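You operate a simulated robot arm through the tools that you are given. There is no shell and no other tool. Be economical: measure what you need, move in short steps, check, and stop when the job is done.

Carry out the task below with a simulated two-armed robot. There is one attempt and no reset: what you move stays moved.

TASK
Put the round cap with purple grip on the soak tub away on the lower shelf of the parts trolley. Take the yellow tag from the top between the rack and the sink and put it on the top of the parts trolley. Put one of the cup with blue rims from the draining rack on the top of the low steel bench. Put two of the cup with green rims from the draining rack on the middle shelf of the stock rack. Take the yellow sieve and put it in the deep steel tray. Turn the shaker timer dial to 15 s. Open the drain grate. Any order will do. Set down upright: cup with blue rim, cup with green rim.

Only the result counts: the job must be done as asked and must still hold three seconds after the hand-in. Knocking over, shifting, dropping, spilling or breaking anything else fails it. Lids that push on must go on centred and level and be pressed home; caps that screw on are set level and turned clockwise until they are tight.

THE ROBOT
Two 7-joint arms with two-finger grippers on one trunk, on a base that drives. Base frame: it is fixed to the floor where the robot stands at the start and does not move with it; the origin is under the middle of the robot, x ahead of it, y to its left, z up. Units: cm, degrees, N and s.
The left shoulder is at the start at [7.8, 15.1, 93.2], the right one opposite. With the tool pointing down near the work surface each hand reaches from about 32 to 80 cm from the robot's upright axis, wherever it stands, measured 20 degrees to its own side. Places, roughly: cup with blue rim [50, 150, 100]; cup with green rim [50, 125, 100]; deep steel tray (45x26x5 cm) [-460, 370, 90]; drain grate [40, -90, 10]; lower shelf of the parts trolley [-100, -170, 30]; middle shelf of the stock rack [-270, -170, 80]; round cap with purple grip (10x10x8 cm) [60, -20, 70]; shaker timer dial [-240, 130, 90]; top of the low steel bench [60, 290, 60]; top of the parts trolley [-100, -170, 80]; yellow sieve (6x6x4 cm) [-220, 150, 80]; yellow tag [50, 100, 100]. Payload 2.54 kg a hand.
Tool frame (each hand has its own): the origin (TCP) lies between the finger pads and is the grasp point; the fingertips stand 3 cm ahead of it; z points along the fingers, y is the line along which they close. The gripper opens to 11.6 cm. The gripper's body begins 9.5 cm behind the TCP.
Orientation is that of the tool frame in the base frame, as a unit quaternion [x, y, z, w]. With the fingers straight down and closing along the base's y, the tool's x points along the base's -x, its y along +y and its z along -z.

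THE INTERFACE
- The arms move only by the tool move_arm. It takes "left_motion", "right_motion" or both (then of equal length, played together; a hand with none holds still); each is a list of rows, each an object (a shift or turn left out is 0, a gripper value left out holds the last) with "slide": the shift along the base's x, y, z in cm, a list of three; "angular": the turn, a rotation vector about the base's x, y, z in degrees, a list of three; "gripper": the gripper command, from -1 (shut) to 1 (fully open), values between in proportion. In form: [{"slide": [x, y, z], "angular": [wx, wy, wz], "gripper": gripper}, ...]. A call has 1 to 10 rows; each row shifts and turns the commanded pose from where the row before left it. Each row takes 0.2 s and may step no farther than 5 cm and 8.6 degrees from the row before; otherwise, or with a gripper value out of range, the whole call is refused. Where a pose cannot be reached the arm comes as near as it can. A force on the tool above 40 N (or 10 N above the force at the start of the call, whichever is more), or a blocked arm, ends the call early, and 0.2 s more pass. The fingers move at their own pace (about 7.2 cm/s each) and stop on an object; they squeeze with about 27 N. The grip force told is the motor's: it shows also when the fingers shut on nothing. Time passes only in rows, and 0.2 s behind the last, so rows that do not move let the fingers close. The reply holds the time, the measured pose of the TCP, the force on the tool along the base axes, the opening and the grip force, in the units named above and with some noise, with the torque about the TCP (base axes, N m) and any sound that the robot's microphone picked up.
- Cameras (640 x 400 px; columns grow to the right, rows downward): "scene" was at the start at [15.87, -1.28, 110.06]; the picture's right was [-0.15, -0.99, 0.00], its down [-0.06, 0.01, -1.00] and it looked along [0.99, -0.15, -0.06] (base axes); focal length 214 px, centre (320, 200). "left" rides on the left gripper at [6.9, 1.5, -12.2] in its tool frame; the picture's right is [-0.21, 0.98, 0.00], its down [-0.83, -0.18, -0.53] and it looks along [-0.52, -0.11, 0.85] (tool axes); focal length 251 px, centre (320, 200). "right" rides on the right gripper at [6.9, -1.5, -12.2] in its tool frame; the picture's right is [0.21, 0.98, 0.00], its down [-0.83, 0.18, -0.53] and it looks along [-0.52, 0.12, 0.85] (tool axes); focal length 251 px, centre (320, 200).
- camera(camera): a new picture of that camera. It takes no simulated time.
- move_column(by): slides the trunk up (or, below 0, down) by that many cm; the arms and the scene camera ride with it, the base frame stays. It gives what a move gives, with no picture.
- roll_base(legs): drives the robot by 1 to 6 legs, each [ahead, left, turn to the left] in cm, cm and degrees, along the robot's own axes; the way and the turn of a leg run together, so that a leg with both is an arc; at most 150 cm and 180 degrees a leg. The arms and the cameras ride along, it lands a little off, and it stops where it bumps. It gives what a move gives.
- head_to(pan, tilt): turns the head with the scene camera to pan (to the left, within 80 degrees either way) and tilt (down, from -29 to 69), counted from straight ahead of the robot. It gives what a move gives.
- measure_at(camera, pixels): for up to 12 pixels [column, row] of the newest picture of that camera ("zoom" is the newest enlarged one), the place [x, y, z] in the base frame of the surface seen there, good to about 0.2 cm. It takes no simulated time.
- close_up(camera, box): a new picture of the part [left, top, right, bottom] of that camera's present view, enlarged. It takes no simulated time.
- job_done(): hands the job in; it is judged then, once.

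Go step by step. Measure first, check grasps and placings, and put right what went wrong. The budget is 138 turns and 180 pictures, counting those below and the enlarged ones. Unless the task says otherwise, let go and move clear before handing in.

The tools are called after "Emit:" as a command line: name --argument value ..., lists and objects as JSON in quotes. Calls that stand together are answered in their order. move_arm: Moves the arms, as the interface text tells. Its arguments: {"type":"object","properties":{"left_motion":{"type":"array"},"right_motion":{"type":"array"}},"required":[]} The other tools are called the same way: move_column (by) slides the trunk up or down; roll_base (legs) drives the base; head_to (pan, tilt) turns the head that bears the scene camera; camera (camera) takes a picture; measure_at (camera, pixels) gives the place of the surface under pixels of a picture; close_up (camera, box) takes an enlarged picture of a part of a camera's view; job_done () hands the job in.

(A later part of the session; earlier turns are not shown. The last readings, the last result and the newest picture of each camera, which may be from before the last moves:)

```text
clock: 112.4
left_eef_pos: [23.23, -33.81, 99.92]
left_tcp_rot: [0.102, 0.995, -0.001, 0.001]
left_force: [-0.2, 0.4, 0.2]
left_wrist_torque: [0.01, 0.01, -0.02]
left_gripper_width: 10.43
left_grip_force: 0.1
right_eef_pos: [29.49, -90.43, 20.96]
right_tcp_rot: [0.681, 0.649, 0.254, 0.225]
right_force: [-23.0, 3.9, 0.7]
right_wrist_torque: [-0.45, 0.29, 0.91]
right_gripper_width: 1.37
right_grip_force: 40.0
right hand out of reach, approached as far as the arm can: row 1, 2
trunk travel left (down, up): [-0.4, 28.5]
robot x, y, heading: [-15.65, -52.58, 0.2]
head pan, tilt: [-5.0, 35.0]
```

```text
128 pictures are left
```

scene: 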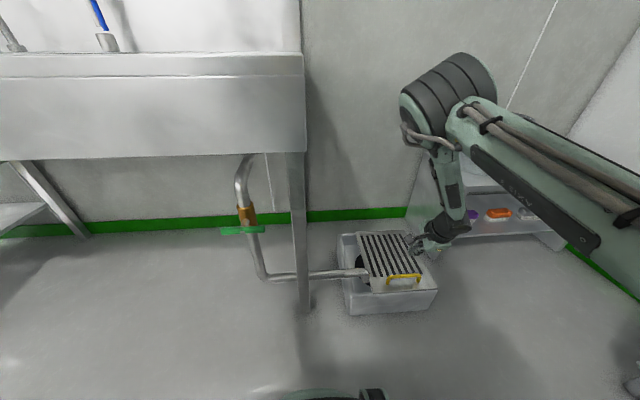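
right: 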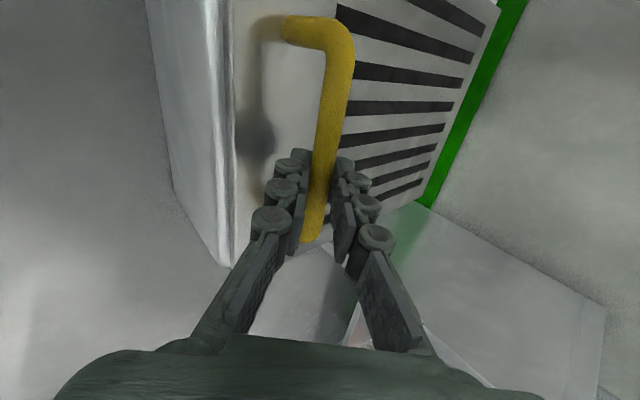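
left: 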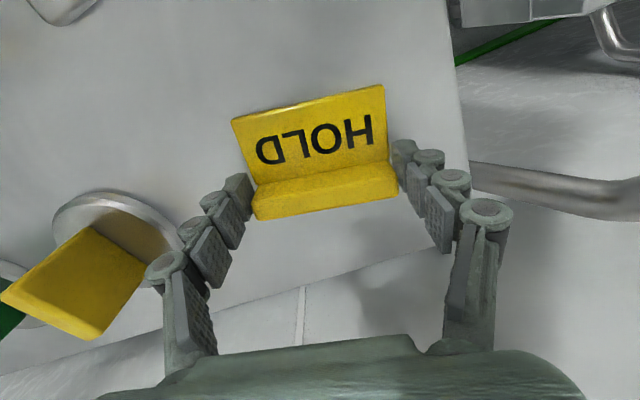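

Held again. Now the arc with constant tilt, to about 48°.

Emit:
move_arm --right_motion '[{"slide": [0.59, 0, 2.86]}, {"slide": [0.89, 0, 2.78]}, {"slide": [1.17, 0, 2.68]}, {"slide": [1.45, 0, 2.53]}, {"slide": [1.71, 0, 2.37]}, {"slide": [1.94, 0, 2.18]}, {"slide": [2.16, 0, 1.97]}, {"slide": [2.35, 0, 1.73]}, {}]'

Emit:
camera --camera "right"

```text
clock: 114.4
left_eef_pos: [23.17, -33.92, 99.76]
left_tcp_rot: [0.102, 0.995, -0.001, 0.0]
left_force: [0.5, 0.9, -1.1]
left_wrist_torque: [-0.01, 0.01, -0.01]
left_gripper_width: 10.42
left_grip_force: 0.2
right_eef_pos: [42.01, -89.98, 39.91]
right_tcp_rot: [0.681, 0.646, 0.256, 0.231]
right_force: [-2.3, -18.6, -0.7]
right_wrist_torque: [-0.61, 0.09, 0.71]
right_gripper_width: 1.38
right_grip_force: 40.7
trunk travel left (down, up): [-0.4, 28.5]
robot x, y, heading: [-16.0, -52.85, 0.6]
head pan, tilt: [-5.0, 35.0]
```

```text
127 pictures are left
```

right: 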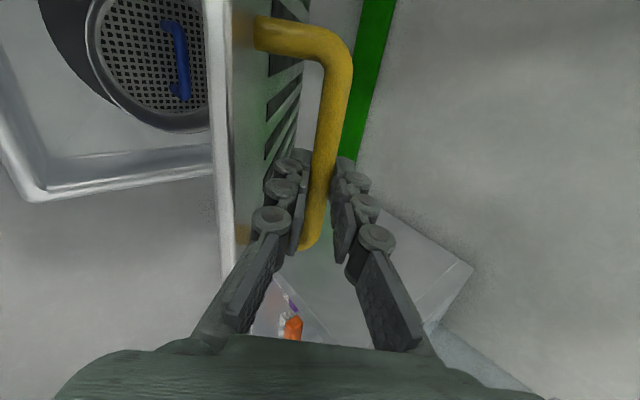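

The grate is at ~48° and the drain is visible. Continuing to about 84°.

Emit:
move_arm --right_motion '[{"slide": [2.52, 0, 1.47]}, {"slide": [2.67, 0, 1.2]}, {"slide": [2.77, 0, 0.92], "angular": [0, 2, 0]}, {"slide": [2.85, 0, 0.62], "angular": [0, 2, 0]}, {"slide": [2.9, 0, 0.32], "angular": [0, 3, 0]}, {"slide": [2.92, 0, 0.02], "angular": [0, 3, 0]}, {}]'

Emit:
camera --camera "right"

Emit:
camera --camera "scene"

```text
clock: 116.0
left_eef_pos: [23.08, -33.84, 99.86]
left_tcp_rot: [0.102, 0.995, -0.001, 0.0]
left_force: [-0.1, 0.1, 0.2]
left_wrist_torque: [-0.01, 0.01, 0.02]
left_gripper_width: 10.42
left_grip_force: 0.1
right_eef_pos: [53.67, -90.04, 44.32]
right_tcp_rot: [0.691, 0.658, 0.223, 0.199]
right_force: [-1.7, 6.6, 7.8]
right_wrist_torque: [-0.18, -0.04, 0.98]
right_gripper_width: 1.33
right_grip_force: 39.6
right hand out of reach, approached as far as the arm can: row 5, 6
trunk travel left (down, up): [-0.4, 28.5]
robot x, y, heading: [-16.19, -52.67, 0.3]
head pan, tilt: [-5.0, 35.0]
```

```text
126 pictures are left
```

right: 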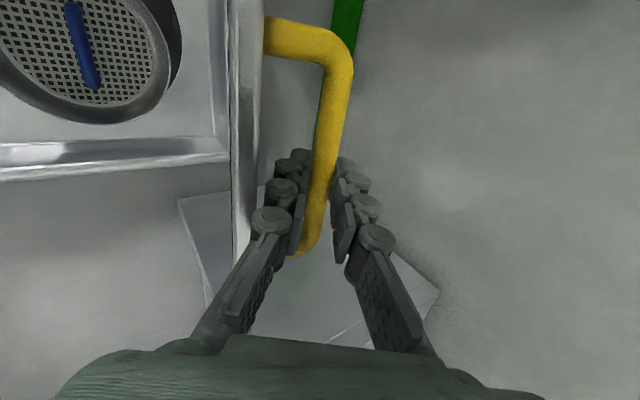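

```text
125 pictures are left
```

scene: 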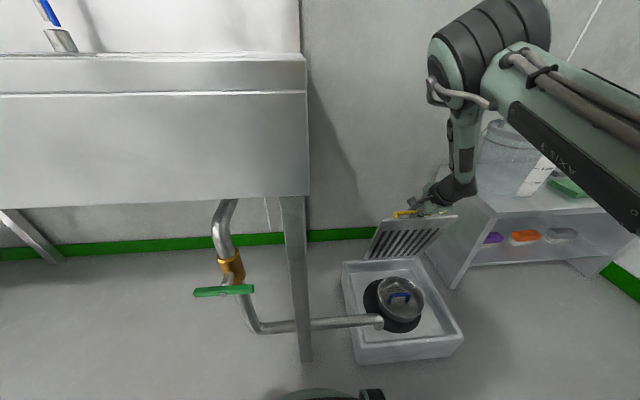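

It's at ~76° and the arm is at full reach, and the path is nearly level here, so I'll push on with the base by 9 cm.

Emit:
roll_base --legs '[[9, 0, 0]]'

Emit:
camera --camera "right"

Emit:
camera --camera "scene"

```text
clock: 116.8
left_eef_pos: [25.05, -33.82, 99.86]
left_tcp_rot: [0.101, 0.995, -0.003, 0.001]
left_force: [-0.4, 0.0, 0.7]
left_wrist_torque: [-0.01, -0.02, 0.0]
left_gripper_width: 10.44
left_grip_force: 0.1
right_eef_pos: [55.39, -90.1, 44.58]
right_tcp_rot: [0.686, 0.664, 0.22, 0.2]
right_force: [-10.2, 5.0, 16.5]
right_wrist_torque: [-1.38, 2.39, 0.93]
right_gripper_width: 1.31
right_grip_force: 39.3
trunk travel left (down, up): [-0.4, 28.5]
robot x, y, heading: [-13.72, -52.87, 0.4]
head pan, tilt: [-5.0, 35.0]
stopped in leg 1: the force on the tool passed its limit at 57 N (the readings are from after the stop); the commanded pose is now the measured one
```

```text
124 pictures are left
```

right: 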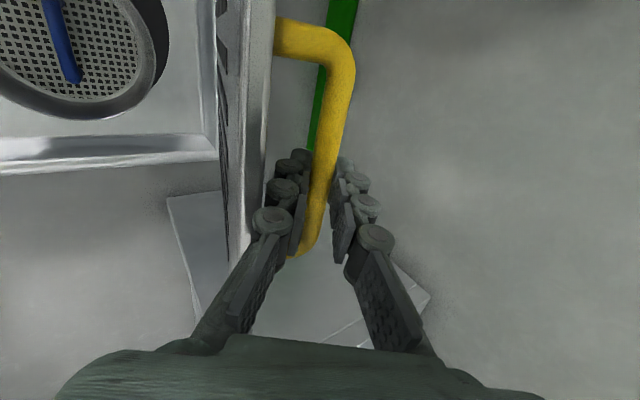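

```text
123 pictures are left
```

scene: 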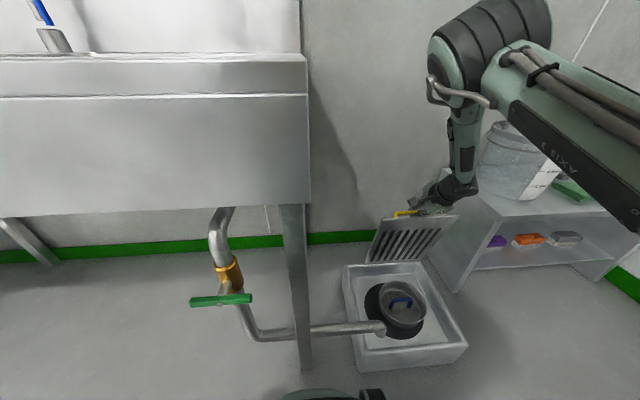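

A firm stop at x≈55.4 suggests the hinge limit (or a finger on the plate edge). Measuring the plate angle.

Emit:
close_up --camera "scene" --box '[330, 180, 490, 280]'

Emit:
measure_at --camera "scene" --pixels '[[375, 257], [385, 222], [425, 250], [440, 222], [400, 255], [410, 220], [378, 248], [388, 230]]'

```text
4.00 times, centred on (410, 230) of scene
```

zoom: 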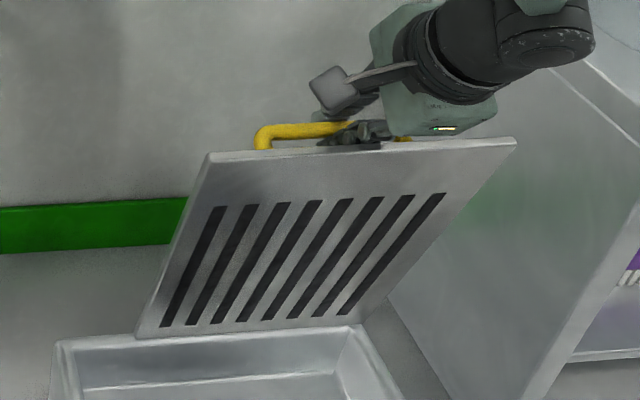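

```text
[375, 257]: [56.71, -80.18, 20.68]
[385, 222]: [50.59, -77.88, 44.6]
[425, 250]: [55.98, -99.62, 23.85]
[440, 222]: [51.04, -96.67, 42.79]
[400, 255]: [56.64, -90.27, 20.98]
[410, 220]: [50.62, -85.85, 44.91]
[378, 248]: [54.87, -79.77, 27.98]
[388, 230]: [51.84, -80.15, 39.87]
```

The plate stands at ~76°. I'll open the fingers slightly, keeping them around the bar, to see if it stays.

Emit:
move_arm --right_motion '[{"gripper": -0.5}, {"gripper": -0.4}, {}, {}]'

Emit:
camera --camera "right"

Emit:
camera --camera "scene"

Emit:
measure_at --camera "scene" --pixels '[[375, 257], [385, 222], [400, 255], [410, 220]]'

```text
clock: 117.8
left_eef_pos: [25.21, -33.86, 99.78]
left_tcp_rot: [0.102, 0.995, -0.001, 0.0]
left_force: [-0.5, 0.9, -0.4]
left_wrist_torque: [0.0, -0.04, 0.0]
left_gripper_width: 10.46
left_grip_force: 0.1
right_eef_pos: [55.32, -89.91, 43.98]
right_tcp_rot: [0.689, 0.663, 0.219, 0.195]
right_force: [-0.6, -0.2, -0.1]
right_wrist_torque: [0.01, -0.06, -0.01]
right_gripper_width: 3.58
right_grip_force: 1.2
trunk travel left (down, up): [-0.4, 28.5]
robot x, y, heading: [-13.54, -52.67, 0.1]
head pan, tilt: [-5.0, 35.0]
```

```text
121 pictures are left
```

right: 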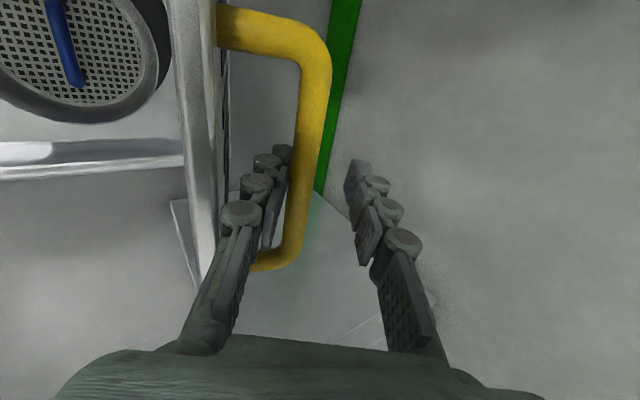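

```text
120 pictures are left
```

scene: 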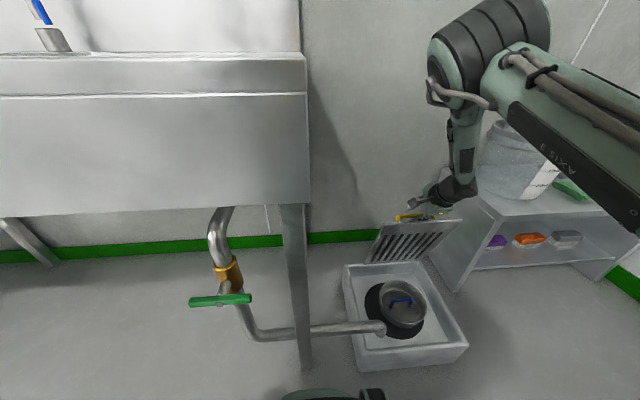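

```text
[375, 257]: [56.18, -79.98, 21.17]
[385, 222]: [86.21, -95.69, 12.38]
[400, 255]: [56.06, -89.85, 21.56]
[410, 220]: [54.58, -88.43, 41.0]
```

The plate sags back onto the inner finger, so it must go past vertical; the stop was the finger link on the plate's edge because the tool is too slanted. I'll regrip, walk the base closer while the arm yields, and then turn the hand more upright.

Emit:
move_arm --right_motion '[{"gripper": -1}, {"gripper": -1}, {"gripper": -1}, {"slide": [-1.5, 0, -0.1]}, {"slide": [-2, 0, -0.3]}, {"slide": [-2, 0, -0.4]}, {}]'

Emit:
roll_base --legs '[[5, 0, 0]]'

Emit:
move_arm --right_motion '[{"slide": [-1.5, 0, -0.1]}, {"slide": [-2, 0, -0.3]}, {"slide": [-2, 0, -0.4]}, {}]'

Emit:
camera --camera "right"

```text
clock: 119.5
left_eef_pos: [25.4, -33.96, 99.7]
left_tcp_rot: [0.102, 0.995, 0.0, -0.001]
left_force: [0.1, -0.1, -0.8]
left_wrist_torque: [-0.01, 0.01, 0.0]
left_gripper_width: 10.43
left_grip_force: 0.0
right_eef_pos: [50.0, -89.95, 43.44]
right_tcp_rot: [0.688, 0.663, 0.221, 0.196]
right_force: [5.8, 4.9, -27.9]
right_wrist_torque: [-0.48, 0.08, 0.71]
right_gripper_width: 1.31
right_grip_force: 39.5
trunk travel left (down, up): [-0.4, 28.5]
robot x, y, heading: [-13.91, -53.02, 0.1]
head pan, tilt: [-5.0, 35.0]
```

```text
clock: 120.5
left_eef_pos: [30.17, -33.72, 99.79]
left_tcp_rot: [0.101, 0.995, -0.002, 0.0]
left_force: [0.5, 0.1, -0.2]
left_wrist_torque: [-0.02, -0.04, -0.01]
left_gripper_width: 10.45
left_grip_force: 0.0
right_eef_pos: [55.36, -89.93, 44.37]
right_tcp_rot: [0.681, 0.668, 0.222, 0.202]
right_force: [-10.5, 4.0, 17.4]
right_wrist_torque: [-1.11, 2.18, 0.78]
right_gripper_width: 1.23
right_grip_force: 39.5
trunk travel left (down, up): [-0.4, 28.5]
robot x, y, heading: [-8.46, -52.49, 0.1]
head pan, tilt: [-5.0, 35.0]
stopped in leg 1: the force on the tool passed its limit at 46 N (the readings are from after the stop); the commanded pose is now the measured one
```

```text
clock: 121.5
left_eef_pos: [30.53, -33.87, 99.76]
left_tcp_rot: [0.101, 0.995, 0.0, -0.001]
left_force: [1.0, 0.0, -0.3]
left_wrist_torque: [0.0, 0.01, -0.01]
left_gripper_width: 10.45
left_grip_force: 0.0
right_eef_pos: [49.86, -90.03, 43.23]
right_tcp_rot: [0.683, 0.667, 0.221, 0.199]
right_force: [1.1, -0.2, -11.1]
right_wrist_torque: [-0.68, 0.1, 0.61]
right_gripper_width: 1.3
right_grip_force: 39.5
trunk travel left (down, up): [-0.4, 28.5]
robot x, y, heading: [-8.78, -52.95, 0.1]
head pan, tilt: [-5.0, 35.0]
```

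```text
119 pictures are left
```

right: 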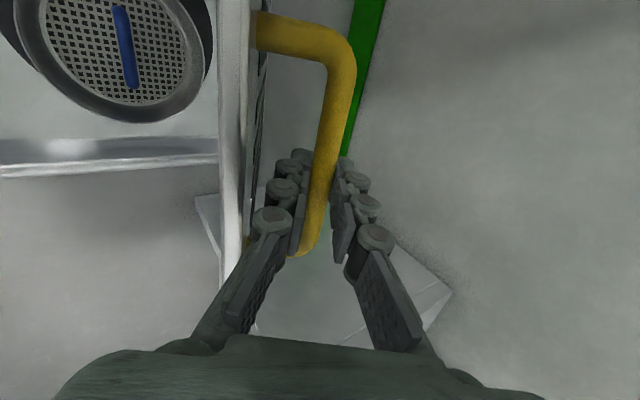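

The base is 5 cm closer and the plate is still held. Now turning the hand upright by 30°.

Emit:
move_arm --right_motion '[{"slide": [0.15, 0, 0.06], "angular": [0, 5, 0]}, {"slide": [0.15, 0, 0.06], "angular": [0, 5, 0]}, {"slide": [0.15, 0, 0.06], "angular": [0, 5, 0]}, {"slide": [0.15, 0, 0.06], "angular": [0, 5, 0]}, {"slide": [0.15, 0, 0.06], "angular": [0, 5, 0]}, {"slide": [0.15, 0, 0.06], "angular": [0, 5, 0]}, {}]'

Emit:
camera --camera "right"

```text
clock: 123.1
left_eef_pos: [30.4, -33.98, 99.81]
left_tcp_rot: [0.101, 0.995, -0.001, -0.001]
left_force: [-0.7, 0.3, 1.0]
left_wrist_torque: [0.0, 0.0, -0.01]
left_gripper_width: 10.44
left_grip_force: 0.0
right_eef_pos: [49.65, -90.02, 43.25]
right_tcp_rot: [0.703, 0.685, 0.146, 0.128]
right_force: [0.3, -12.4, -5.4]
right_wrist_torque: [-0.38, 0.02, 0.82]
right_gripper_width: 1.3
right_grip_force: 39.7
right hand out of reach, approached as far as the arm can: row 3, 4, 5, 6
trunk travel left (down, up): [-0.4, 28.5]
robot x, y, heading: [-8.66, -52.23, -0.1]
head pan, tilt: [-5.0, 35.0]
```

```text
118 pictures are left
```

right: 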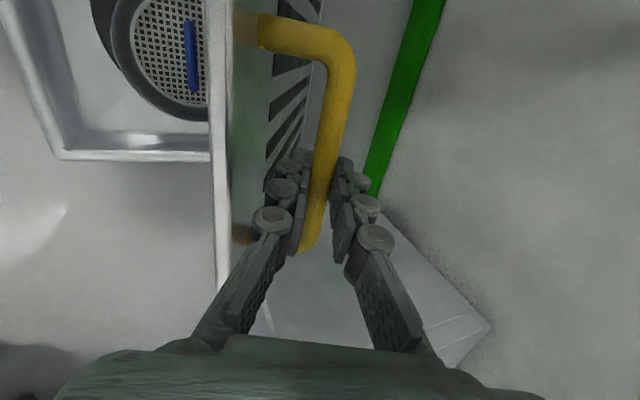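

The hand is at 22° from vertical, which gives more room. Pushing on with the base by 7 cm.

Emit:
roll_base --legs '[[7, 0, 0]]'

Emit:
camera --camera "right"

Emit:
camera --camera "scene"

```text
clock: 124.1
left_eef_pos: [33.53, -33.78, 99.65]
left_tcp_rot: [0.101, 0.995, -0.001, -0.001]
left_force: [-0.6, -0.8, 0.0]
left_wrist_torque: [-0.02, 0.0, -0.02]
left_gripper_width: 10.46
left_grip_force: 0.1
right_eef_pos: [52.81, -90.02, 43.8]
right_tcp_rot: [0.701, 0.685, 0.149, 0.131]
right_force: [-1.5, 0.0, 0.2]
right_wrist_torque: [-0.24, 0.0, 0.96]
right_gripper_width: 1.3
right_grip_force: 39.4
trunk travel left (down, up): [-0.4, 28.5]
robot x, y, heading: [-5.9, -52.63, -0.1]
head pan, tilt: [-5.0, 35.0]
stopped in leg 1: the robot was blocked; the commanded pose is now the measured one
```

```text
117 pictures are left
```

right: 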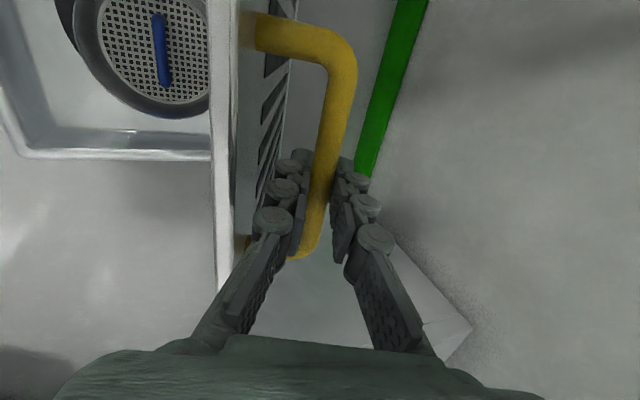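

```text
116 pictures are left
```

scene: 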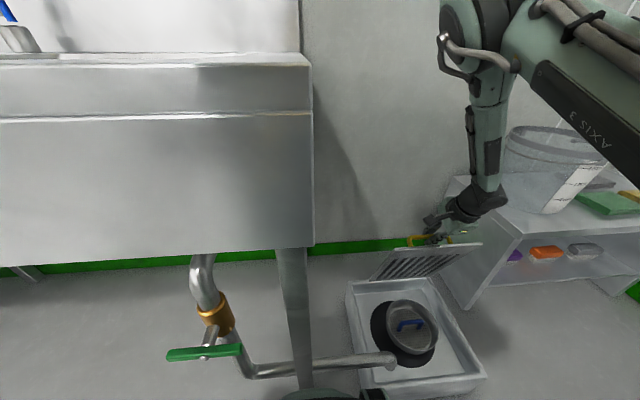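

The base bumped at x≈−5.9 (the leg or box). I'll reach on with the arm itself and see how far the plate gets.

Emit:
move_arm --right_motion '[{"slide": [2.5, 0, 0.3]}, {"slide": [2.5, 0, 0.2]}, {"slide": [2.5, 0, 0]}, {"slide": [2, 0, 0]}, {}]'

Emit:
camera --camera "right"

Emit:
close_up --camera "scene" --box '[320, 190, 540, 400]'

```text
clock: 125.3
left_eef_pos: [33.53, -33.69, 99.64]
left_tcp_rot: [0.104, 0.995, -0.001, -0.003]
left_force: [0.0, -0.5, -0.1]
left_wrist_torque: [0.01, -0.01, 0.01]
left_gripper_width: 10.44
left_grip_force: 0.1
right_eef_pos: [52.71, -89.88, 43.77]
right_tcp_rot: [0.701, 0.685, 0.15, 0.131]
right_force: [-1.0, 0.1, 1.4]
right_wrist_torque: [-0.48, -0.01, 0.79]
right_gripper_width: 1.26
right_grip_force: 39.3
right hand out of reach, approached as far as the arm can: row 1, 2, 3, 4
trunk travel left (down, up): [-0.4, 28.5]
robot x, y, heading: [-5.61, -52.44, -0.2]
head pan, tilt: [-5.0, 35.0]
```

```text
115 pictures are left
```

right: 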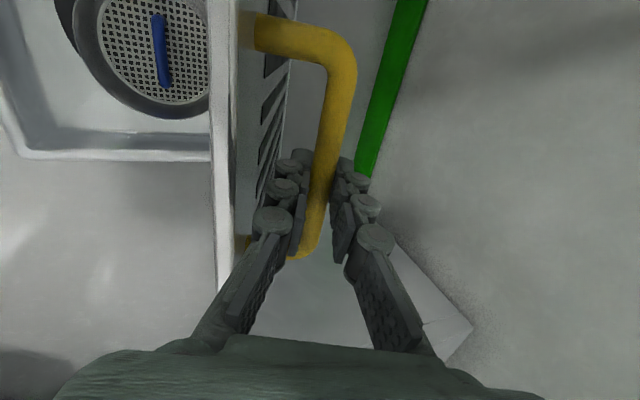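

```text
1.90 times, centred on (430, 295) of scene
```

zoom: 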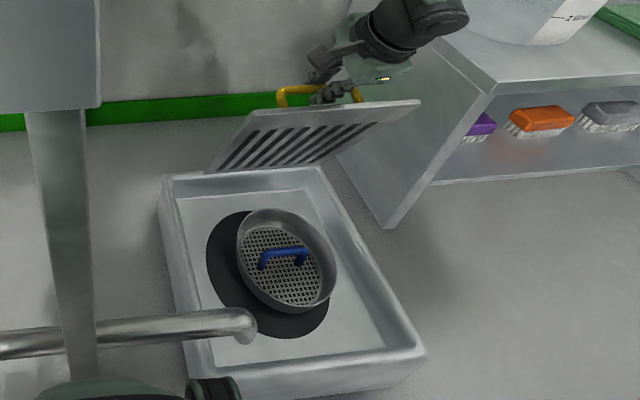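

The arm can't extend further with this wrist yaw. I'll lower the grate gently, then redo it from a heading that suits the wrist better.

Emit:
move_arm --right_motion '[{"slide": [-2.85, 0, -0.62], "angular": [0, -2, 0]}, {"slide": [-2.77, 0, -0.92], "angular": [0, -2, 0]}, {"slide": [-2.67, 0, -1.2], "angular": [0, -2, 0]}, {"slide": [-2.52, 0, -1.47], "angular": [0, -2, 0]}, {"slide": [-2.35, 0, -1.73], "angular": [0, -2, 0]}, {"slide": [-2.16, 0, -1.97], "angular": [0, -2, 0]}, {"slide": [-1.94, 0, -2.18], "angular": [0, -2, 0]}, {"slide": [-1.71, 0, -2.37], "angular": [0, -2, 0]}, {"slide": [-1.45, 0, -2.53], "angular": [0, -1, 0]}, {"slide": [-1.17, 0, -2.68], "angular": [0, -1, 0]}]'

Emit:
camera --camera "right"

```text
clock: 127.5
left_eef_pos: [33.54, -33.79, 99.74]
left_tcp_rot: [0.103, 0.995, -0.001, -0.003]
left_force: [0.5, 0.2, 0.2]
left_wrist_torque: [0.0, -0.01, 0.01]
left_gripper_width: 10.43
left_grip_force: 0.1
right_eef_pos: [31.21, -90.0, 25.9]
right_tcp_rot: [0.67, 0.657, 0.257, 0.23]
right_force: [-16.3, -0.6, 2.5]
right_wrist_torque: [-0.68, 0.18, 0.55]
right_gripper_width: 1.27
right_grip_force: 39.3
right hand out of reach, approached as far as the arm can: row 10
trunk travel left (down, up): [-0.4, 28.5]
robot x, y, heading: [-5.62, -52.28, -0.4]
head pan, tilt: [-5.0, 35.0]
```

```text
113 pictures are left
```

right: 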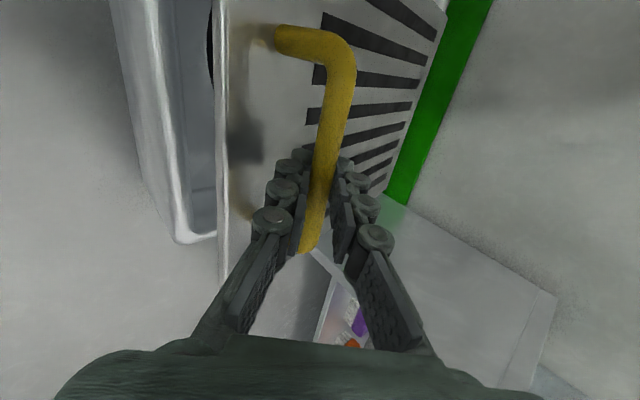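

Emit:
move_arm --right_motion '[{"slide": [-0.8, 0, -2.5]}, {"slide": [-0.4, 0, -2]}, {"gripper": -0.2}, {"gripper": -0.2}, {"slide": [-2.5, 0, 2.9]}, {"slide": [-2.5, 0, 2.9]}, {"slide": [-1, 0, 4]}, {"slide": [0, 0, 5]}, {"slide": [0, 0, 5]}]'

Emit:
camera --camera "scene"

```text
clock: 129.5
left_eef_pos: [33.67, -33.87, 99.71]
left_tcp_rot: [0.103, 0.995, -0.002, -0.002]
left_force: [0.9, 0.2, 0.0]
left_wrist_torque: [-0.04, 0.0, -0.02]
left_gripper_width: 10.44
left_grip_force: 0.0
right_eef_pos: [24.56, -92.33, 42.38]
right_tcp_rot: [0.669, 0.656, 0.258, 0.236]
right_force: [-0.1, -0.4, 0.9]
right_wrist_torque: [-0.01, -0.02, 0.02]
right_gripper_width: 4.63
right_grip_force: 0.1
right hand out of reach, approached as far as the arm can: row 1, 2
trunk travel left (down, up): [-0.4, 28.5]
robot x, y, heading: [-5.57, -52.43, 0.1]
head pan, tilt: [-5.0, 35.0]
```

```text
112 pictures are left
```

scene: 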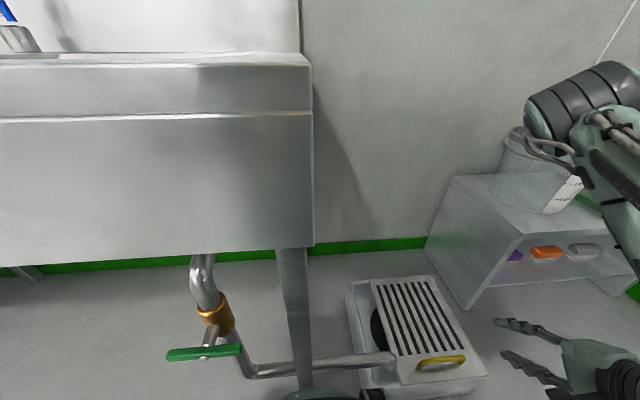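

The grate is closed and undamaged. A vertical tool suits the whole arc, so I'll straighten the hand and try the opposite wrist yaw (+90°), which may have more range.

Emit:
roll_base --legs '[[-12, 0, 0]]'

Emit:
move_arm --right_motion '[{"slide": [1, -1, 4], "angular": [0, 8, 0]}, {"slide": [1, -1, 4], "angular": [0, 8, 0]}, {"slide": [1, -1, 4], "angular": [0, 8, 0]}, {"slide": [1, -1, 4], "angular": [0, 8, 0]}, {"slide": [1, 0, 0], "angular": [0, 8, 0]}, {"slide": [1, 0, 0], "angular": [0, 0, 8.5]}, {"slide": [1, 0, 0], "angular": [0, 0, 8.5]}, {"slide": [1, 0, 0], "angular": [0, 0, 8.5]}, {"slide": [0, 0, 0], "angular": [0, 0, 8.5]}, {"slide": [0, 0, 0], "angular": [0, 0, 8.5]}]'

Emit:
move_arm --right_motion '[{"angular": [0, 0, 8.5]}, {"angular": [0, 0, 8.5]}, {"angular": [0, 0, 8.5]}, {"angular": [0, 0, 8.5]}, {"angular": [0, 0, 8.5]}, {"angular": [0, 0, 8.5]}, {"angular": [0, 0, 8.5]}, {"angular": [0, 0, 8.5]}, {"angular": [0, 0, 8.5]}, {"angular": [0, 0, 8.5]}]'

Emit:
move_arm --right_motion '[{"angular": [0, 0, 8.5]}, {"angular": [0, 0, 8.5]}, {"angular": [0, 0, 8.5]}, {"angular": [0, 0, 8.5]}, {"angular": [0, 0, 8.5]}, {"angular": [0, 0, 8.5]}]'

```text
clock: 130.7
left_eef_pos: [21.78, -33.92, 99.71]
left_tcp_rot: [0.103, 0.995, -0.001, -0.003]
left_force: [0.4, 0.6, -0.4]
left_wrist_torque: [0.0, -0.01, 0.01]
left_gripper_width: 10.43
left_grip_force: 0.0
right_eef_pos: [12.74, -92.29, 42.33]
right_tcp_rot: [0.669, 0.656, 0.257, 0.236]
right_force: [-0.4, 0.0, 0.3]
right_wrist_torque: [-0.01, -0.01, -0.01]
right_gripper_width: 4.67
right_grip_force: 0.0
trunk travel left (down, up): [-0.4, 28.5]
robot x, y, heading: [-17.43, -53.04, -0.2]
head pan, tilt: [-5.0, 35.0]
```

```text
clock: 132.9
left_eef_pos: [21.76, -33.83, 99.7]
left_tcp_rot: [0.101, 0.995, -0.001, -0.002]
left_force: [-0.8, -0.3, -0.7]
left_wrist_torque: [-0.03, 0.0, 0.03]
left_gripper_width: 10.44
left_grip_force: 0.1
right_eef_pos: [20.89, -96.7, 58.4]
right_tcp_rot: [0.415, 0.91, 0.012, -0.007]
right_force: [0.2, 0.3, -0.4]
right_wrist_torque: [-0.01, 0.04, 0.0]
right_gripper_width: 4.63
right_grip_force: 0.0
right hand out of reach, approached as far as the arm can: row 1
trunk travel left (down, up): [-0.4, 28.5]
robot x, y, heading: [-17.35, -52.52, 0.2]
head pan, tilt: [-5.0, 35.0]
```

```text
clock: 135.1
left_eef_pos: [21.82, -33.89, 99.58]
left_tcp_rot: [0.102, 0.995, -0.001, -0.003]
left_force: [-0.1, -0.5, -0.2]
left_wrist_torque: [0.0, -0.02, -0.02]
left_gripper_width: 10.45
left_grip_force: 0.2
right_eef_pos: [21.09, -96.71, 58.07]
right_tcp_rot: [-0.309, 0.951, 0.004, -0.012]
right_force: [-1.1, 0.7, 0.4]
right_wrist_torque: [0.01, 0.01, -0.02]
right_gripper_width: 4.63
right_grip_force: 0.1
trunk travel left (down, up): [-0.4, 28.5]
robot x, y, heading: [-17.16, -52.62, -0.1]
head pan, tilt: [-5.0, 35.0]
```

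```text
clock: 136.5
left_eef_pos: [21.77, -33.83, 99.71]
left_tcp_rot: [0.102, 0.995, -0.002, -0.003]
left_force: [0.1, 0.2, -0.1]
left_wrist_torque: [0.03, -0.02, -0.03]
left_gripper_width: 10.43
left_grip_force: 0.0
right_eef_pos: [21.05, -96.53, 58.43]
right_tcp_rot: [-0.688, 0.725, -0.002, -0.014]
right_force: [-0.1, 0.7, 0.4]
right_wrist_torque: [-0.03, -0.02, 0.01]
right_gripper_width: 4.64
right_grip_force: 0.0
trunk travel left (down, up): [-0.4, 28.5]
robot x, y, heading: [-17.41, -52.47, 0.0]
head pan, tilt: [-5.0, 35.0]
```

The +87° yaw is reached without trouble. Testing the far end of the arc in free air.

Emit:
move_arm --right_motion '[{"slide": [4, 1, -1.6]}, {"slide": [4, 1, -1.6]}, {"slide": [4, 1, -1.6]}, {"slide": [4, 1, -1.6]}, {"slide": [4, 1, -1.6]}, {"slide": [4, 1, -1.6]}, {"slide": [4, 1, -1.6]}, {"slide": [4, 1, -1.6]}, {}]'

```text
clock: 138.5
left_eef_pos: [21.64, -33.81, 99.67]
left_tcp_rot: [0.102, 0.995, -0.001, -0.003]
left_force: [-0.1, -0.9, -0.1]
left_wrist_torque: [0.01, -0.05, -0.01]
left_gripper_width: 10.4
left_grip_force: 0.1
right_eef_pos: [52.54, -88.61, 45.68]
right_tcp_rot: [-0.687, 0.726, -0.004, -0.013]
right_force: [-0.7, -1.3, -0.2]
right_wrist_torque: [-0.02, -0.02, 0.0]
right_gripper_width: 4.65
right_grip_force: 0.0
trunk travel left (down, up): [-0.4, 28.5]
robot x, y, heading: [-17.49, -52.98, -0.2]
head pan, tilt: [-5.0, 35.0]
```

The far pose works with a vertical tool. Now testing the near, low pose.

Emit:
move_arm --right_motion '[{"slide": [-5, 0, 0]}, {"slide": [-5, 0, 0]}, {"slide": [-5, 0, 0]}, {"slide": [-5, 0, 0]}, {"slide": [-5, 0, 0]}, {"slide": [-5, 0, -1]}, {"slide": [0, 0, -5]}, {"slide": [0, 0, -5]}, {"slide": [0, 0, -5]}, {"slide": [0, 0, -5]}]'

Emit:
camera --camera "right"

```text
refused: row 6 steps farther than a row can; nothing moved
```

```text
111 pictures are left
```

right: 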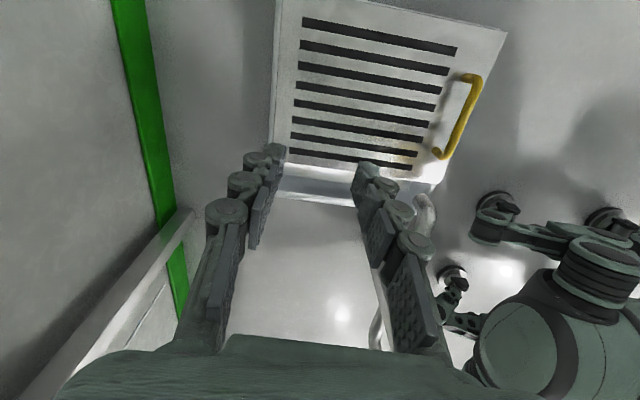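

Emit:
move_arm --right_motion '[{"slide": [-5, 0, 0]}, {"slide": [-5, 0, 0]}, {"slide": [-5, 0, 0]}, {"slide": [-5, 0, 0]}, {"slide": [-5, 0, 0]}, {"slide": [-4.8, 0, -1]}, {"slide": [0, 0, -5]}, {"slide": [0, 0, -5]}, {"slide": [0, 0, -5]}, {"slide": [0, 0, -5]}]'

Emit:
camera --camera "right"

```text
clock: 140.7
left_eef_pos: [21.75, -33.87, 99.57]
left_tcp_rot: [0.102, 0.995, -0.001, -0.003]
left_force: [0.3, 0.5, -0.2]
left_wrist_torque: [-0.05, 0.0, 0.0]
left_gripper_width: 10.44
left_grip_force: 0.0
right_eef_pos: [24.3, -90.81, 23.6]
right_tcp_rot: [-0.687, 0.726, -0.002, -0.013]
right_force: [0.2, 0.1, 0.4]
right_wrist_torque: [0.01, 0.03, -0.02]
right_gripper_width: 4.64
right_grip_force: 0.0
right hand out of reach, approached as far as the arm can: row 5, 6
trunk travel left (down, up): [-0.4, 28.5]
robot x, y, heading: [-17.31, -52.43, -0.1]
head pan, tilt: [-5.0, 35.0]
```

```text
110 pictures are left
```

right: 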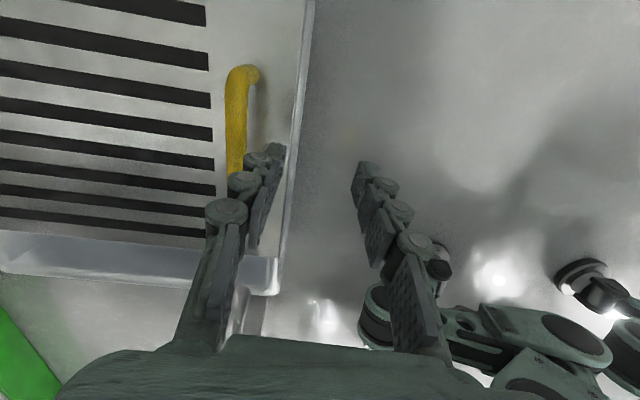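

Reachable near limit is ~42 cm ahead, so base x≈−12 covers the whole arc. Raising, driving forward 5, then aligning over the bar.

Emit:
move_arm --right_motion '[{"slide": [0, 0, 4]}, {}]'

Emit:
roll_base --legs '[[5.3, 0, 0]]'

Emit:
camera --camera "right"

```text
clock: 141.3
left_eef_pos: [21.77, -33.68, 99.74]
left_tcp_rot: [0.103, 0.995, -0.001, -0.003]
left_force: [-0.1, 0.0, -0.4]
left_wrist_torque: [-0.02, -0.02, 0.0]
left_gripper_width: 10.44
left_grip_force: 0.1
right_eef_pos: [24.26, -90.92, 27.56]
right_tcp_rot: [-0.687, 0.726, -0.003, -0.013]
right_force: [0.6, 0.5, -0.7]
right_wrist_torque: [-0.01, 0.0, -0.01]
right_gripper_width: 4.64
right_grip_force: 0.0
trunk travel left (down, up): [-0.4, 28.5]
robot x, y, heading: [-17.1, -52.47, -0.4]
head pan, tilt: [-5.0, 35.0]
```

```text
clock: 142.2
left_eef_pos: [26.85, -33.86, 99.65]
left_tcp_rot: [0.102, 0.995, -0.002, -0.003]
left_force: [-1.0, 0.2, 0.1]
left_wrist_torque: [-0.02, -0.04, -0.04]
left_gripper_width: 10.43
left_grip_force: 0.1
right_eef_pos: [29.33, -90.83, 27.71]
right_tcp_rot: [-0.687, 0.727, -0.002, -0.014]
right_force: [0.5, -0.2, 0.3]
right_wrist_torque: [-0.01, -0.02, -0.02]
right_gripper_width: 4.61
right_grip_force: 0.0
trunk travel left (down, up): [-0.4, 28.5]
robot x, y, heading: [-12.21, -52.56, -0.0]
head pan, tilt: [-5.0, 35.0]
```

```text
109 pictures are left
```

right: 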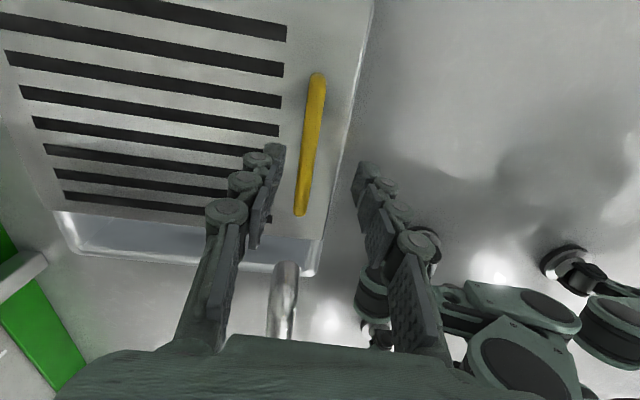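

Emit:
measure_at --camera "right" --pixels '[[310, 140], [316, 82], [301, 208], [340, 150]]'

```text
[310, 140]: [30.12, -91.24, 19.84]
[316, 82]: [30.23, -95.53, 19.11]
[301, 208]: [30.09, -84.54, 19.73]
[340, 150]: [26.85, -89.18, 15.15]
```

The bar is at x 30.1, y −84.5…−95. Descending and closing.

Emit:
move_arm --right_motion '[{"slide": [0.7, 0.5, -3]}, {"slide": [0, 0.3, -3]}, {"slide": [0, 0, -1.2]}, {"gripper": -1}, {"gripper": -1}, {"gripper": -1}, {}]'

Emit:
camera --camera "right"

```text
clock: 143.8
left_eef_pos: [26.9, -33.84, 99.62]
left_tcp_rot: [0.103, 0.995, -0.002, -0.003]
left_force: [0.2, -0.5, 0.1]
left_wrist_torque: [0.0, 0.02, 0.03]
left_gripper_width: 10.44
left_grip_force: 0.1
right_eef_pos: [30.1, -90.1, 20.32]
right_tcp_rot: [-0.688, 0.726, -0.002, -0.015]
right_force: [-6.5, 1.6, 1.2]
right_wrist_torque: [0.02, 0.1, 0.98]
right_gripper_width: 1.34
right_grip_force: 39.8
trunk travel left (down, up): [-0.4, 28.5]
robot x, y, heading: [-12.44, -52.27, 0.0]
head pan, tilt: [-5.0, 35.0]
```

```text
108 pictures are left
```

right: 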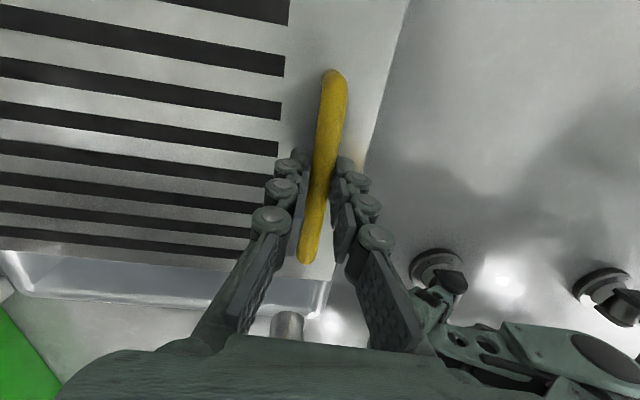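

Gripped. Lifting along the arc with the hand vertical, to ~60°.

Emit:
move_arm --right_motion '[{"slide": [0.59, 0, 2.86]}, {"slide": [0.89, 0, 2.78]}, {"slide": [1.17, 0, 2.68]}, {"slide": [1.45, 0, 2.53]}, {"slide": [1.71, 0, 2.37]}, {"slide": [1.94, 0, 2.18]}, {"slide": [2.16, 0, 1.97]}, {"slide": [2.35, 0, 1.73]}, {"slide": [2.52, 0, 1.47]}, {"slide": [2.67, 0, 1.2]}]'

Emit:
camera --camera "right"

```text
clock: 145.1
left_eef_pos: [26.75, -33.87, 99.63]
left_tcp_rot: [0.103, 0.995, -0.001, -0.002]
left_force: [0.6, 0.2, 0.1]
left_wrist_torque: [-0.01, 0.02, 0.01]
left_gripper_width: 10.41
left_grip_force: 0.1
right_eef_pos: [35.87, -90.02, 33.76]
right_tcp_rot: [-0.685, 0.728, 0.002, -0.016]
right_force: [-8.5, 1.4, 1.1]
right_wrist_torque: [-0.09, 0.28, 0.89]
right_gripper_width: 1.4
right_grip_force: 40.1
trunk travel left (down, up): [-0.4, 28.5]
robot x, y, heading: [-12.43, -52.32, -0.2]
head pan, tilt: [-5.0, 35.0]
stopped in row 6 (right hand): the force on the tool passed its limit at 41 N (the readings are from after the stop); the commanded pose is now the measured one
```

```text
107 pictures are left
```

right: 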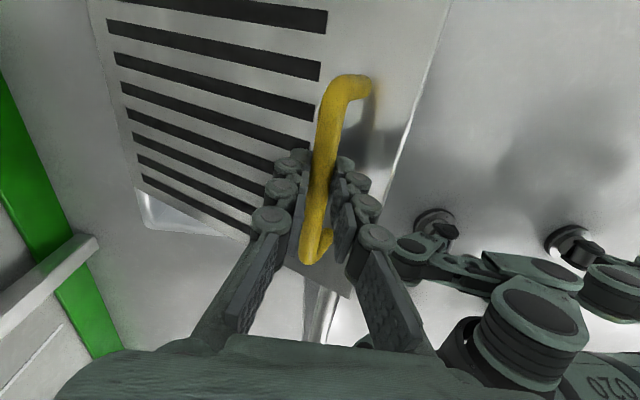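

Force limit tripped slightly (41 N), but it is on the arc at ~30°. Continuing with smaller steps.

Emit:
move_arm --right_motion '[{"slide": [0.97, 0, 1.05]}, {"slide": [0.97, 0, 1.05]}, {"slide": [1.08, 0, 0.95]}, {"slide": [1.08, 0, 0.95]}, {"slide": [1.18, 0, 0.83]}, {"slide": [1.18, 0, 0.83]}, {"slide": [1.26, 0, 0.7]}, {"slide": [1.26, 0, 0.7]}, {"slide": [1.33, 0, 0.57]}, {"slide": [1.33, 0, 0.57]}]'

Emit:
camera --camera "right"

```text
clock: 147.3
left_eef_pos: [26.68, -33.79, 99.75]
left_tcp_rot: [0.102, 0.995, -0.002, -0.001]
left_force: [0.0, 0.1, -0.1]
left_wrist_torque: [0.01, 0.04, -0.01]
left_gripper_width: 10.43
left_grip_force: 0.0
right_eef_pos: [47.83, -90.02, 42.64]
right_tcp_rot: [-0.686, 0.727, -0.004, -0.015]
right_force: [-10.7, -1.1, 22.2]
right_wrist_torque: [0.0, 0.12, 0.99]
right_gripper_width: 1.37
right_grip_force: 40.3
trunk travel left (down, up): [-0.4, 28.5]
robot x, y, heading: [-12.17, -52.62, 0.1]
head pan, tilt: [-5.0, 35.0]
```

```text
106 pictures are left
```

right: 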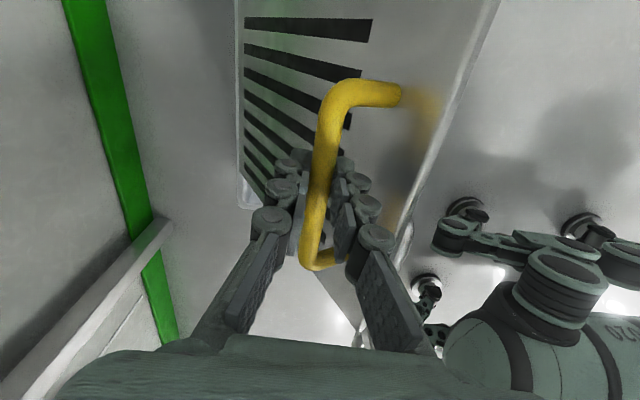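

At ~60°. Continuing to 90°.

Emit:
move_arm --right_motion '[{"slide": [1.38, 0, 0.55]}, {"slide": [1.39, 0, 0.45]}, {"slide": [1.42, 0, 0.35]}, {"slide": [1.43, 0, 0.28]}, {"slide": [1.45, 0, 0.2]}, {"slide": [1.45, 0, 0.12]}, {"slide": [1.46, 0, 0.05]}, {"slide": [1.46, 0, -0.03]}, {"slide": [1.45, 0, -0.12]}, {"slide": [1.45, 0, -0.18]}]'

Emit:
camera --camera "right"

Emit:
camera --camera "scene"

```text
clock: 149.5
left_eef_pos: [26.83, -33.86, 99.63]
left_tcp_rot: [0.102, 0.995, -0.002, -0.002]
left_force: [0.4, 0.2, 0.2]
left_wrist_torque: [0.01, 0.0, 0.0]
left_gripper_width: 10.44
left_grip_force: 0.0
right_eef_pos: [61.47, -89.95, 43.59]
right_tcp_rot: [-0.686, 0.728, 0.0, -0.016]
right_force: [0.2, -5.4, 5.1]
right_wrist_torque: [0.35, -0.04, 0.94]
right_gripper_width: 1.37
right_grip_force: 38.8
right hand out of reach, approached as far as the arm can: row 10
trunk travel left (down, up): [-0.4, 28.5]
robot x, y, heading: [-12.78, -52.72, -0.2]
head pan, tilt: [-5.0, 35.0]
```

```text
105 pictures are left
```

right: 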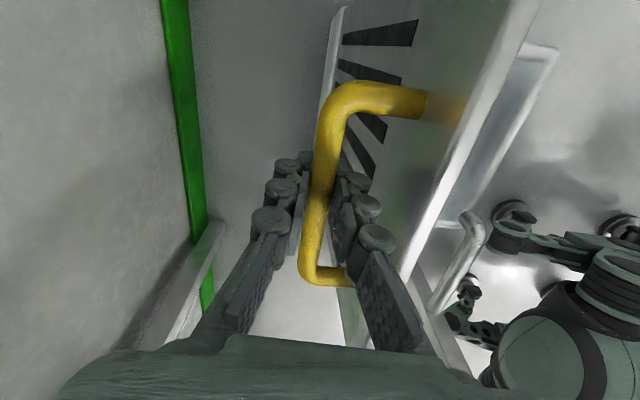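

```text
104 pictures are left
```

scene: 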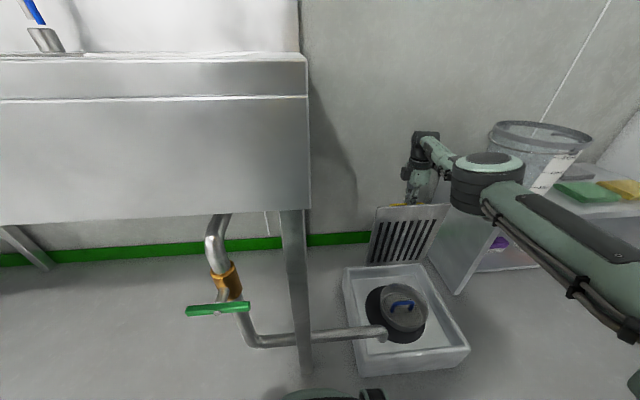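

At ~89° with the arm at its limit. Pushing past vertical with the base, 4.5 cm.

Emit:
roll_base --legs '[[4.5, 0, 0]]'

Emit:
camera --camera "right"

Emit:
camera --camera "scene"

Emit:
measure_at --camera "scene" --pixels '[[380, 255], [385, 212], [400, 255], [410, 215], [420, 250], [435, 210]]'

```text
clock: 150.4
left_eef_pos: [31.73, -33.92, 99.47]
left_tcp_rot: [0.102, 0.995, -0.001, -0.005]
left_force: [0.6, -0.2, 0.9]
left_wrist_torque: [-0.02, 0.0, 0.0]
left_gripper_width: 10.45
left_grip_force: 0.0
right_eef_pos: [66.08, -89.98, 42.97]
right_tcp_rot: [-0.686, 0.727, 0.005, -0.017]
right_force: [-8.0, -7.8, -29.7]
right_wrist_torque: [0.0, 0.16, 0.72]
right_gripper_width: 1.31
right_grip_force: 39.8
trunk travel left (down, up): [-0.4, 28.5]
robot x, y, heading: [-7.9, -52.46, 0.2]
head pan, tilt: [-5.0, 35.0]
```

```text
103 pictures are left
```

right: 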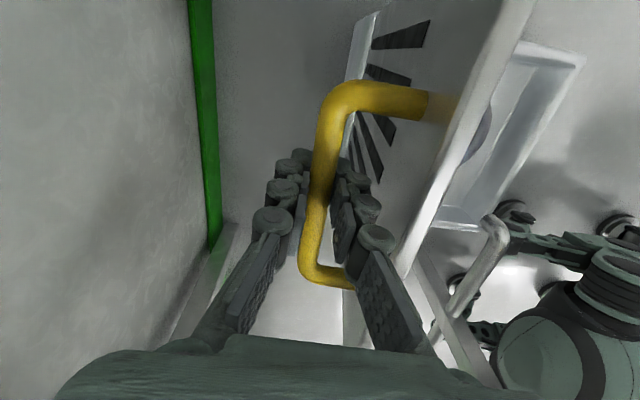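

```text
102 pictures are left
```

scene: 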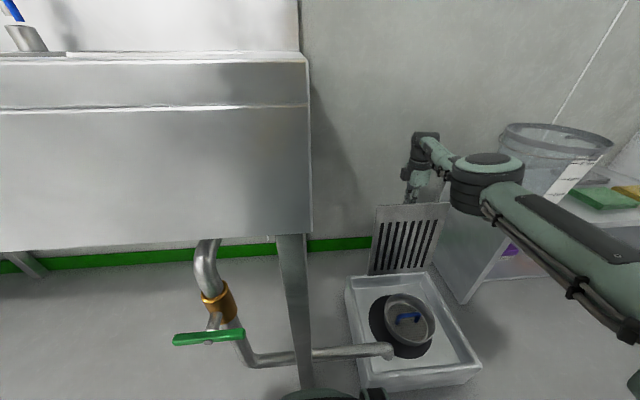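

```text
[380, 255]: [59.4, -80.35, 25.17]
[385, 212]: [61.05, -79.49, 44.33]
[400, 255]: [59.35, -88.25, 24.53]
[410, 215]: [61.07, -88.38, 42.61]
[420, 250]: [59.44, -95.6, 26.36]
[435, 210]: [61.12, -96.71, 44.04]
```

The plate is ~5° past vertical. Opening slightly to see where it settles.

Emit:
move_arm --right_motion '[{"gripper": -0.5}, {"gripper": -0.3}, {"gripper": -0.1}, {}, {}]'

Emit:
camera --camera "right"

Emit:
camera --camera "scene"

Emit:
measure_at --camera "scene" --pixels '[[380, 255], [385, 212], [400, 255], [410, 215], [420, 250], [435, 210]]'

```text
clock: 151.6
left_eef_pos: [31.38, -33.8, 99.66]
left_tcp_rot: [0.103, 0.995, -0.002, -0.003]
left_force: [-0.1, 0.5, -0.1]
left_wrist_torque: [0.01, 0.02, 0.02]
left_gripper_width: 10.46
left_grip_force: 0.1
right_eef_pos: [66.03, -89.99, 43.48]
right_tcp_rot: [-0.686, 0.727, 0.001, -0.017]
right_force: [0.0, 0.0, 0.1]
right_wrist_torque: [0.0, 0.01, 0.01]
right_gripper_width: 5.21
right_grip_force: 0.1
trunk travel left (down, up): [-0.4, 28.5]
robot x, y, heading: [-7.88, -52.61, -0.1]
head pan, tilt: [-5.0, 35.0]
```

```text
101 pictures are left
```

right: 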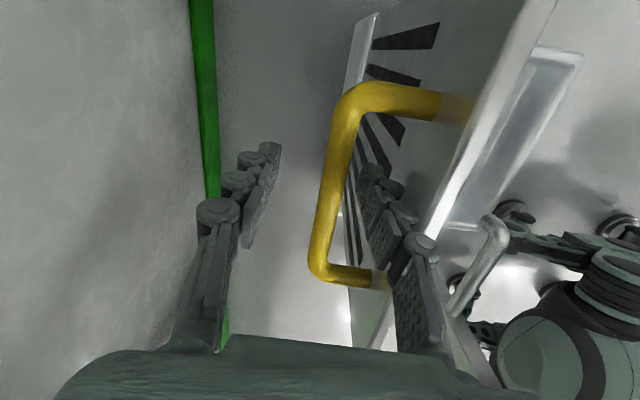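

```text
100 pictures are left
```

scene: 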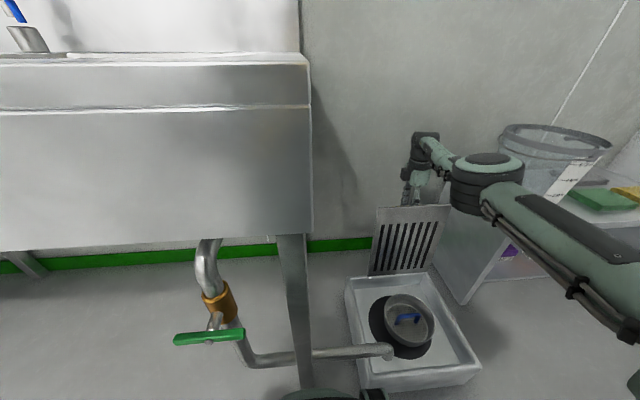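

```text
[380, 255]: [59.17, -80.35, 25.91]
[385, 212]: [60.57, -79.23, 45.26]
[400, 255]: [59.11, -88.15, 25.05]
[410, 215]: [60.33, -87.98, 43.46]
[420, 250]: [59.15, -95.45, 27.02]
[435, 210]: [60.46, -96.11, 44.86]
```

The plate stays ~4° past vertical with the bar free between the fingers. Withdrawing straight up.

Emit:
move_arm --right_motion '[{"slide": [0, 0, 1.5]}, {"slide": [0, 0, 2]}, {"slide": [0, 0, 3]}, {"slide": [0, 0, 5]}, {"slide": [0, 0, 5]}, {"slide": [0, 0, 5]}, {"slide": [-3, 0, 4]}, {"slide": [-4, 0, 2]}]'

Emit:
camera --camera "scene"

Emit:
measure_at --camera "scene" --pixels '[[380, 255], [385, 212], [400, 255], [410, 215]]'

```text
clock: 153.4
left_eef_pos: [31.48, -33.87, 99.59]
left_tcp_rot: [0.102, 0.995, -0.001, -0.002]
left_force: [0.1, -0.8, 0.0]
left_wrist_torque: [-0.02, -0.01, 0.0]
left_gripper_width: 10.43
left_grip_force: 0.0
right_eef_pos: [58.74, -90.02, 71.22]
right_tcp_rot: [-0.686, 0.727, 0.001, -0.016]
right_force: [-0.8, -0.7, -0.9]
right_wrist_torque: [0.03, -0.04, 0.04]
right_gripper_width: 5.23
right_grip_force: 0.1
right hand out of reach, approached as far as the arm can: row 6
trunk travel left (down, up): [-0.4, 28.5]
robot x, y, heading: [-7.87, -52.54, 0.0]
head pan, tilt: [-5.0, 35.0]
```

```text
99 pictures are left
```

scene: 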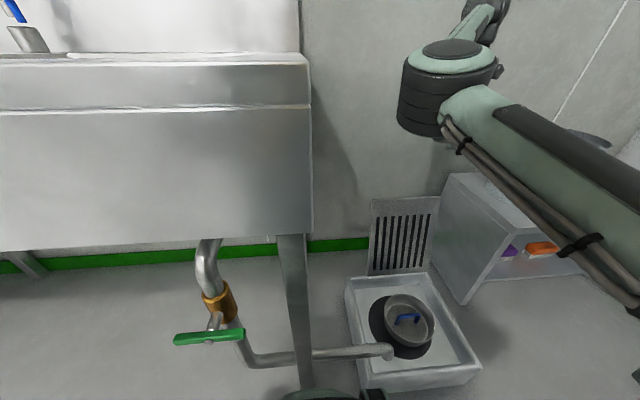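

```text
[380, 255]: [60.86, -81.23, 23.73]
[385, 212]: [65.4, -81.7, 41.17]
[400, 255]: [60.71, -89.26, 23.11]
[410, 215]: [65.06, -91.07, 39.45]
```

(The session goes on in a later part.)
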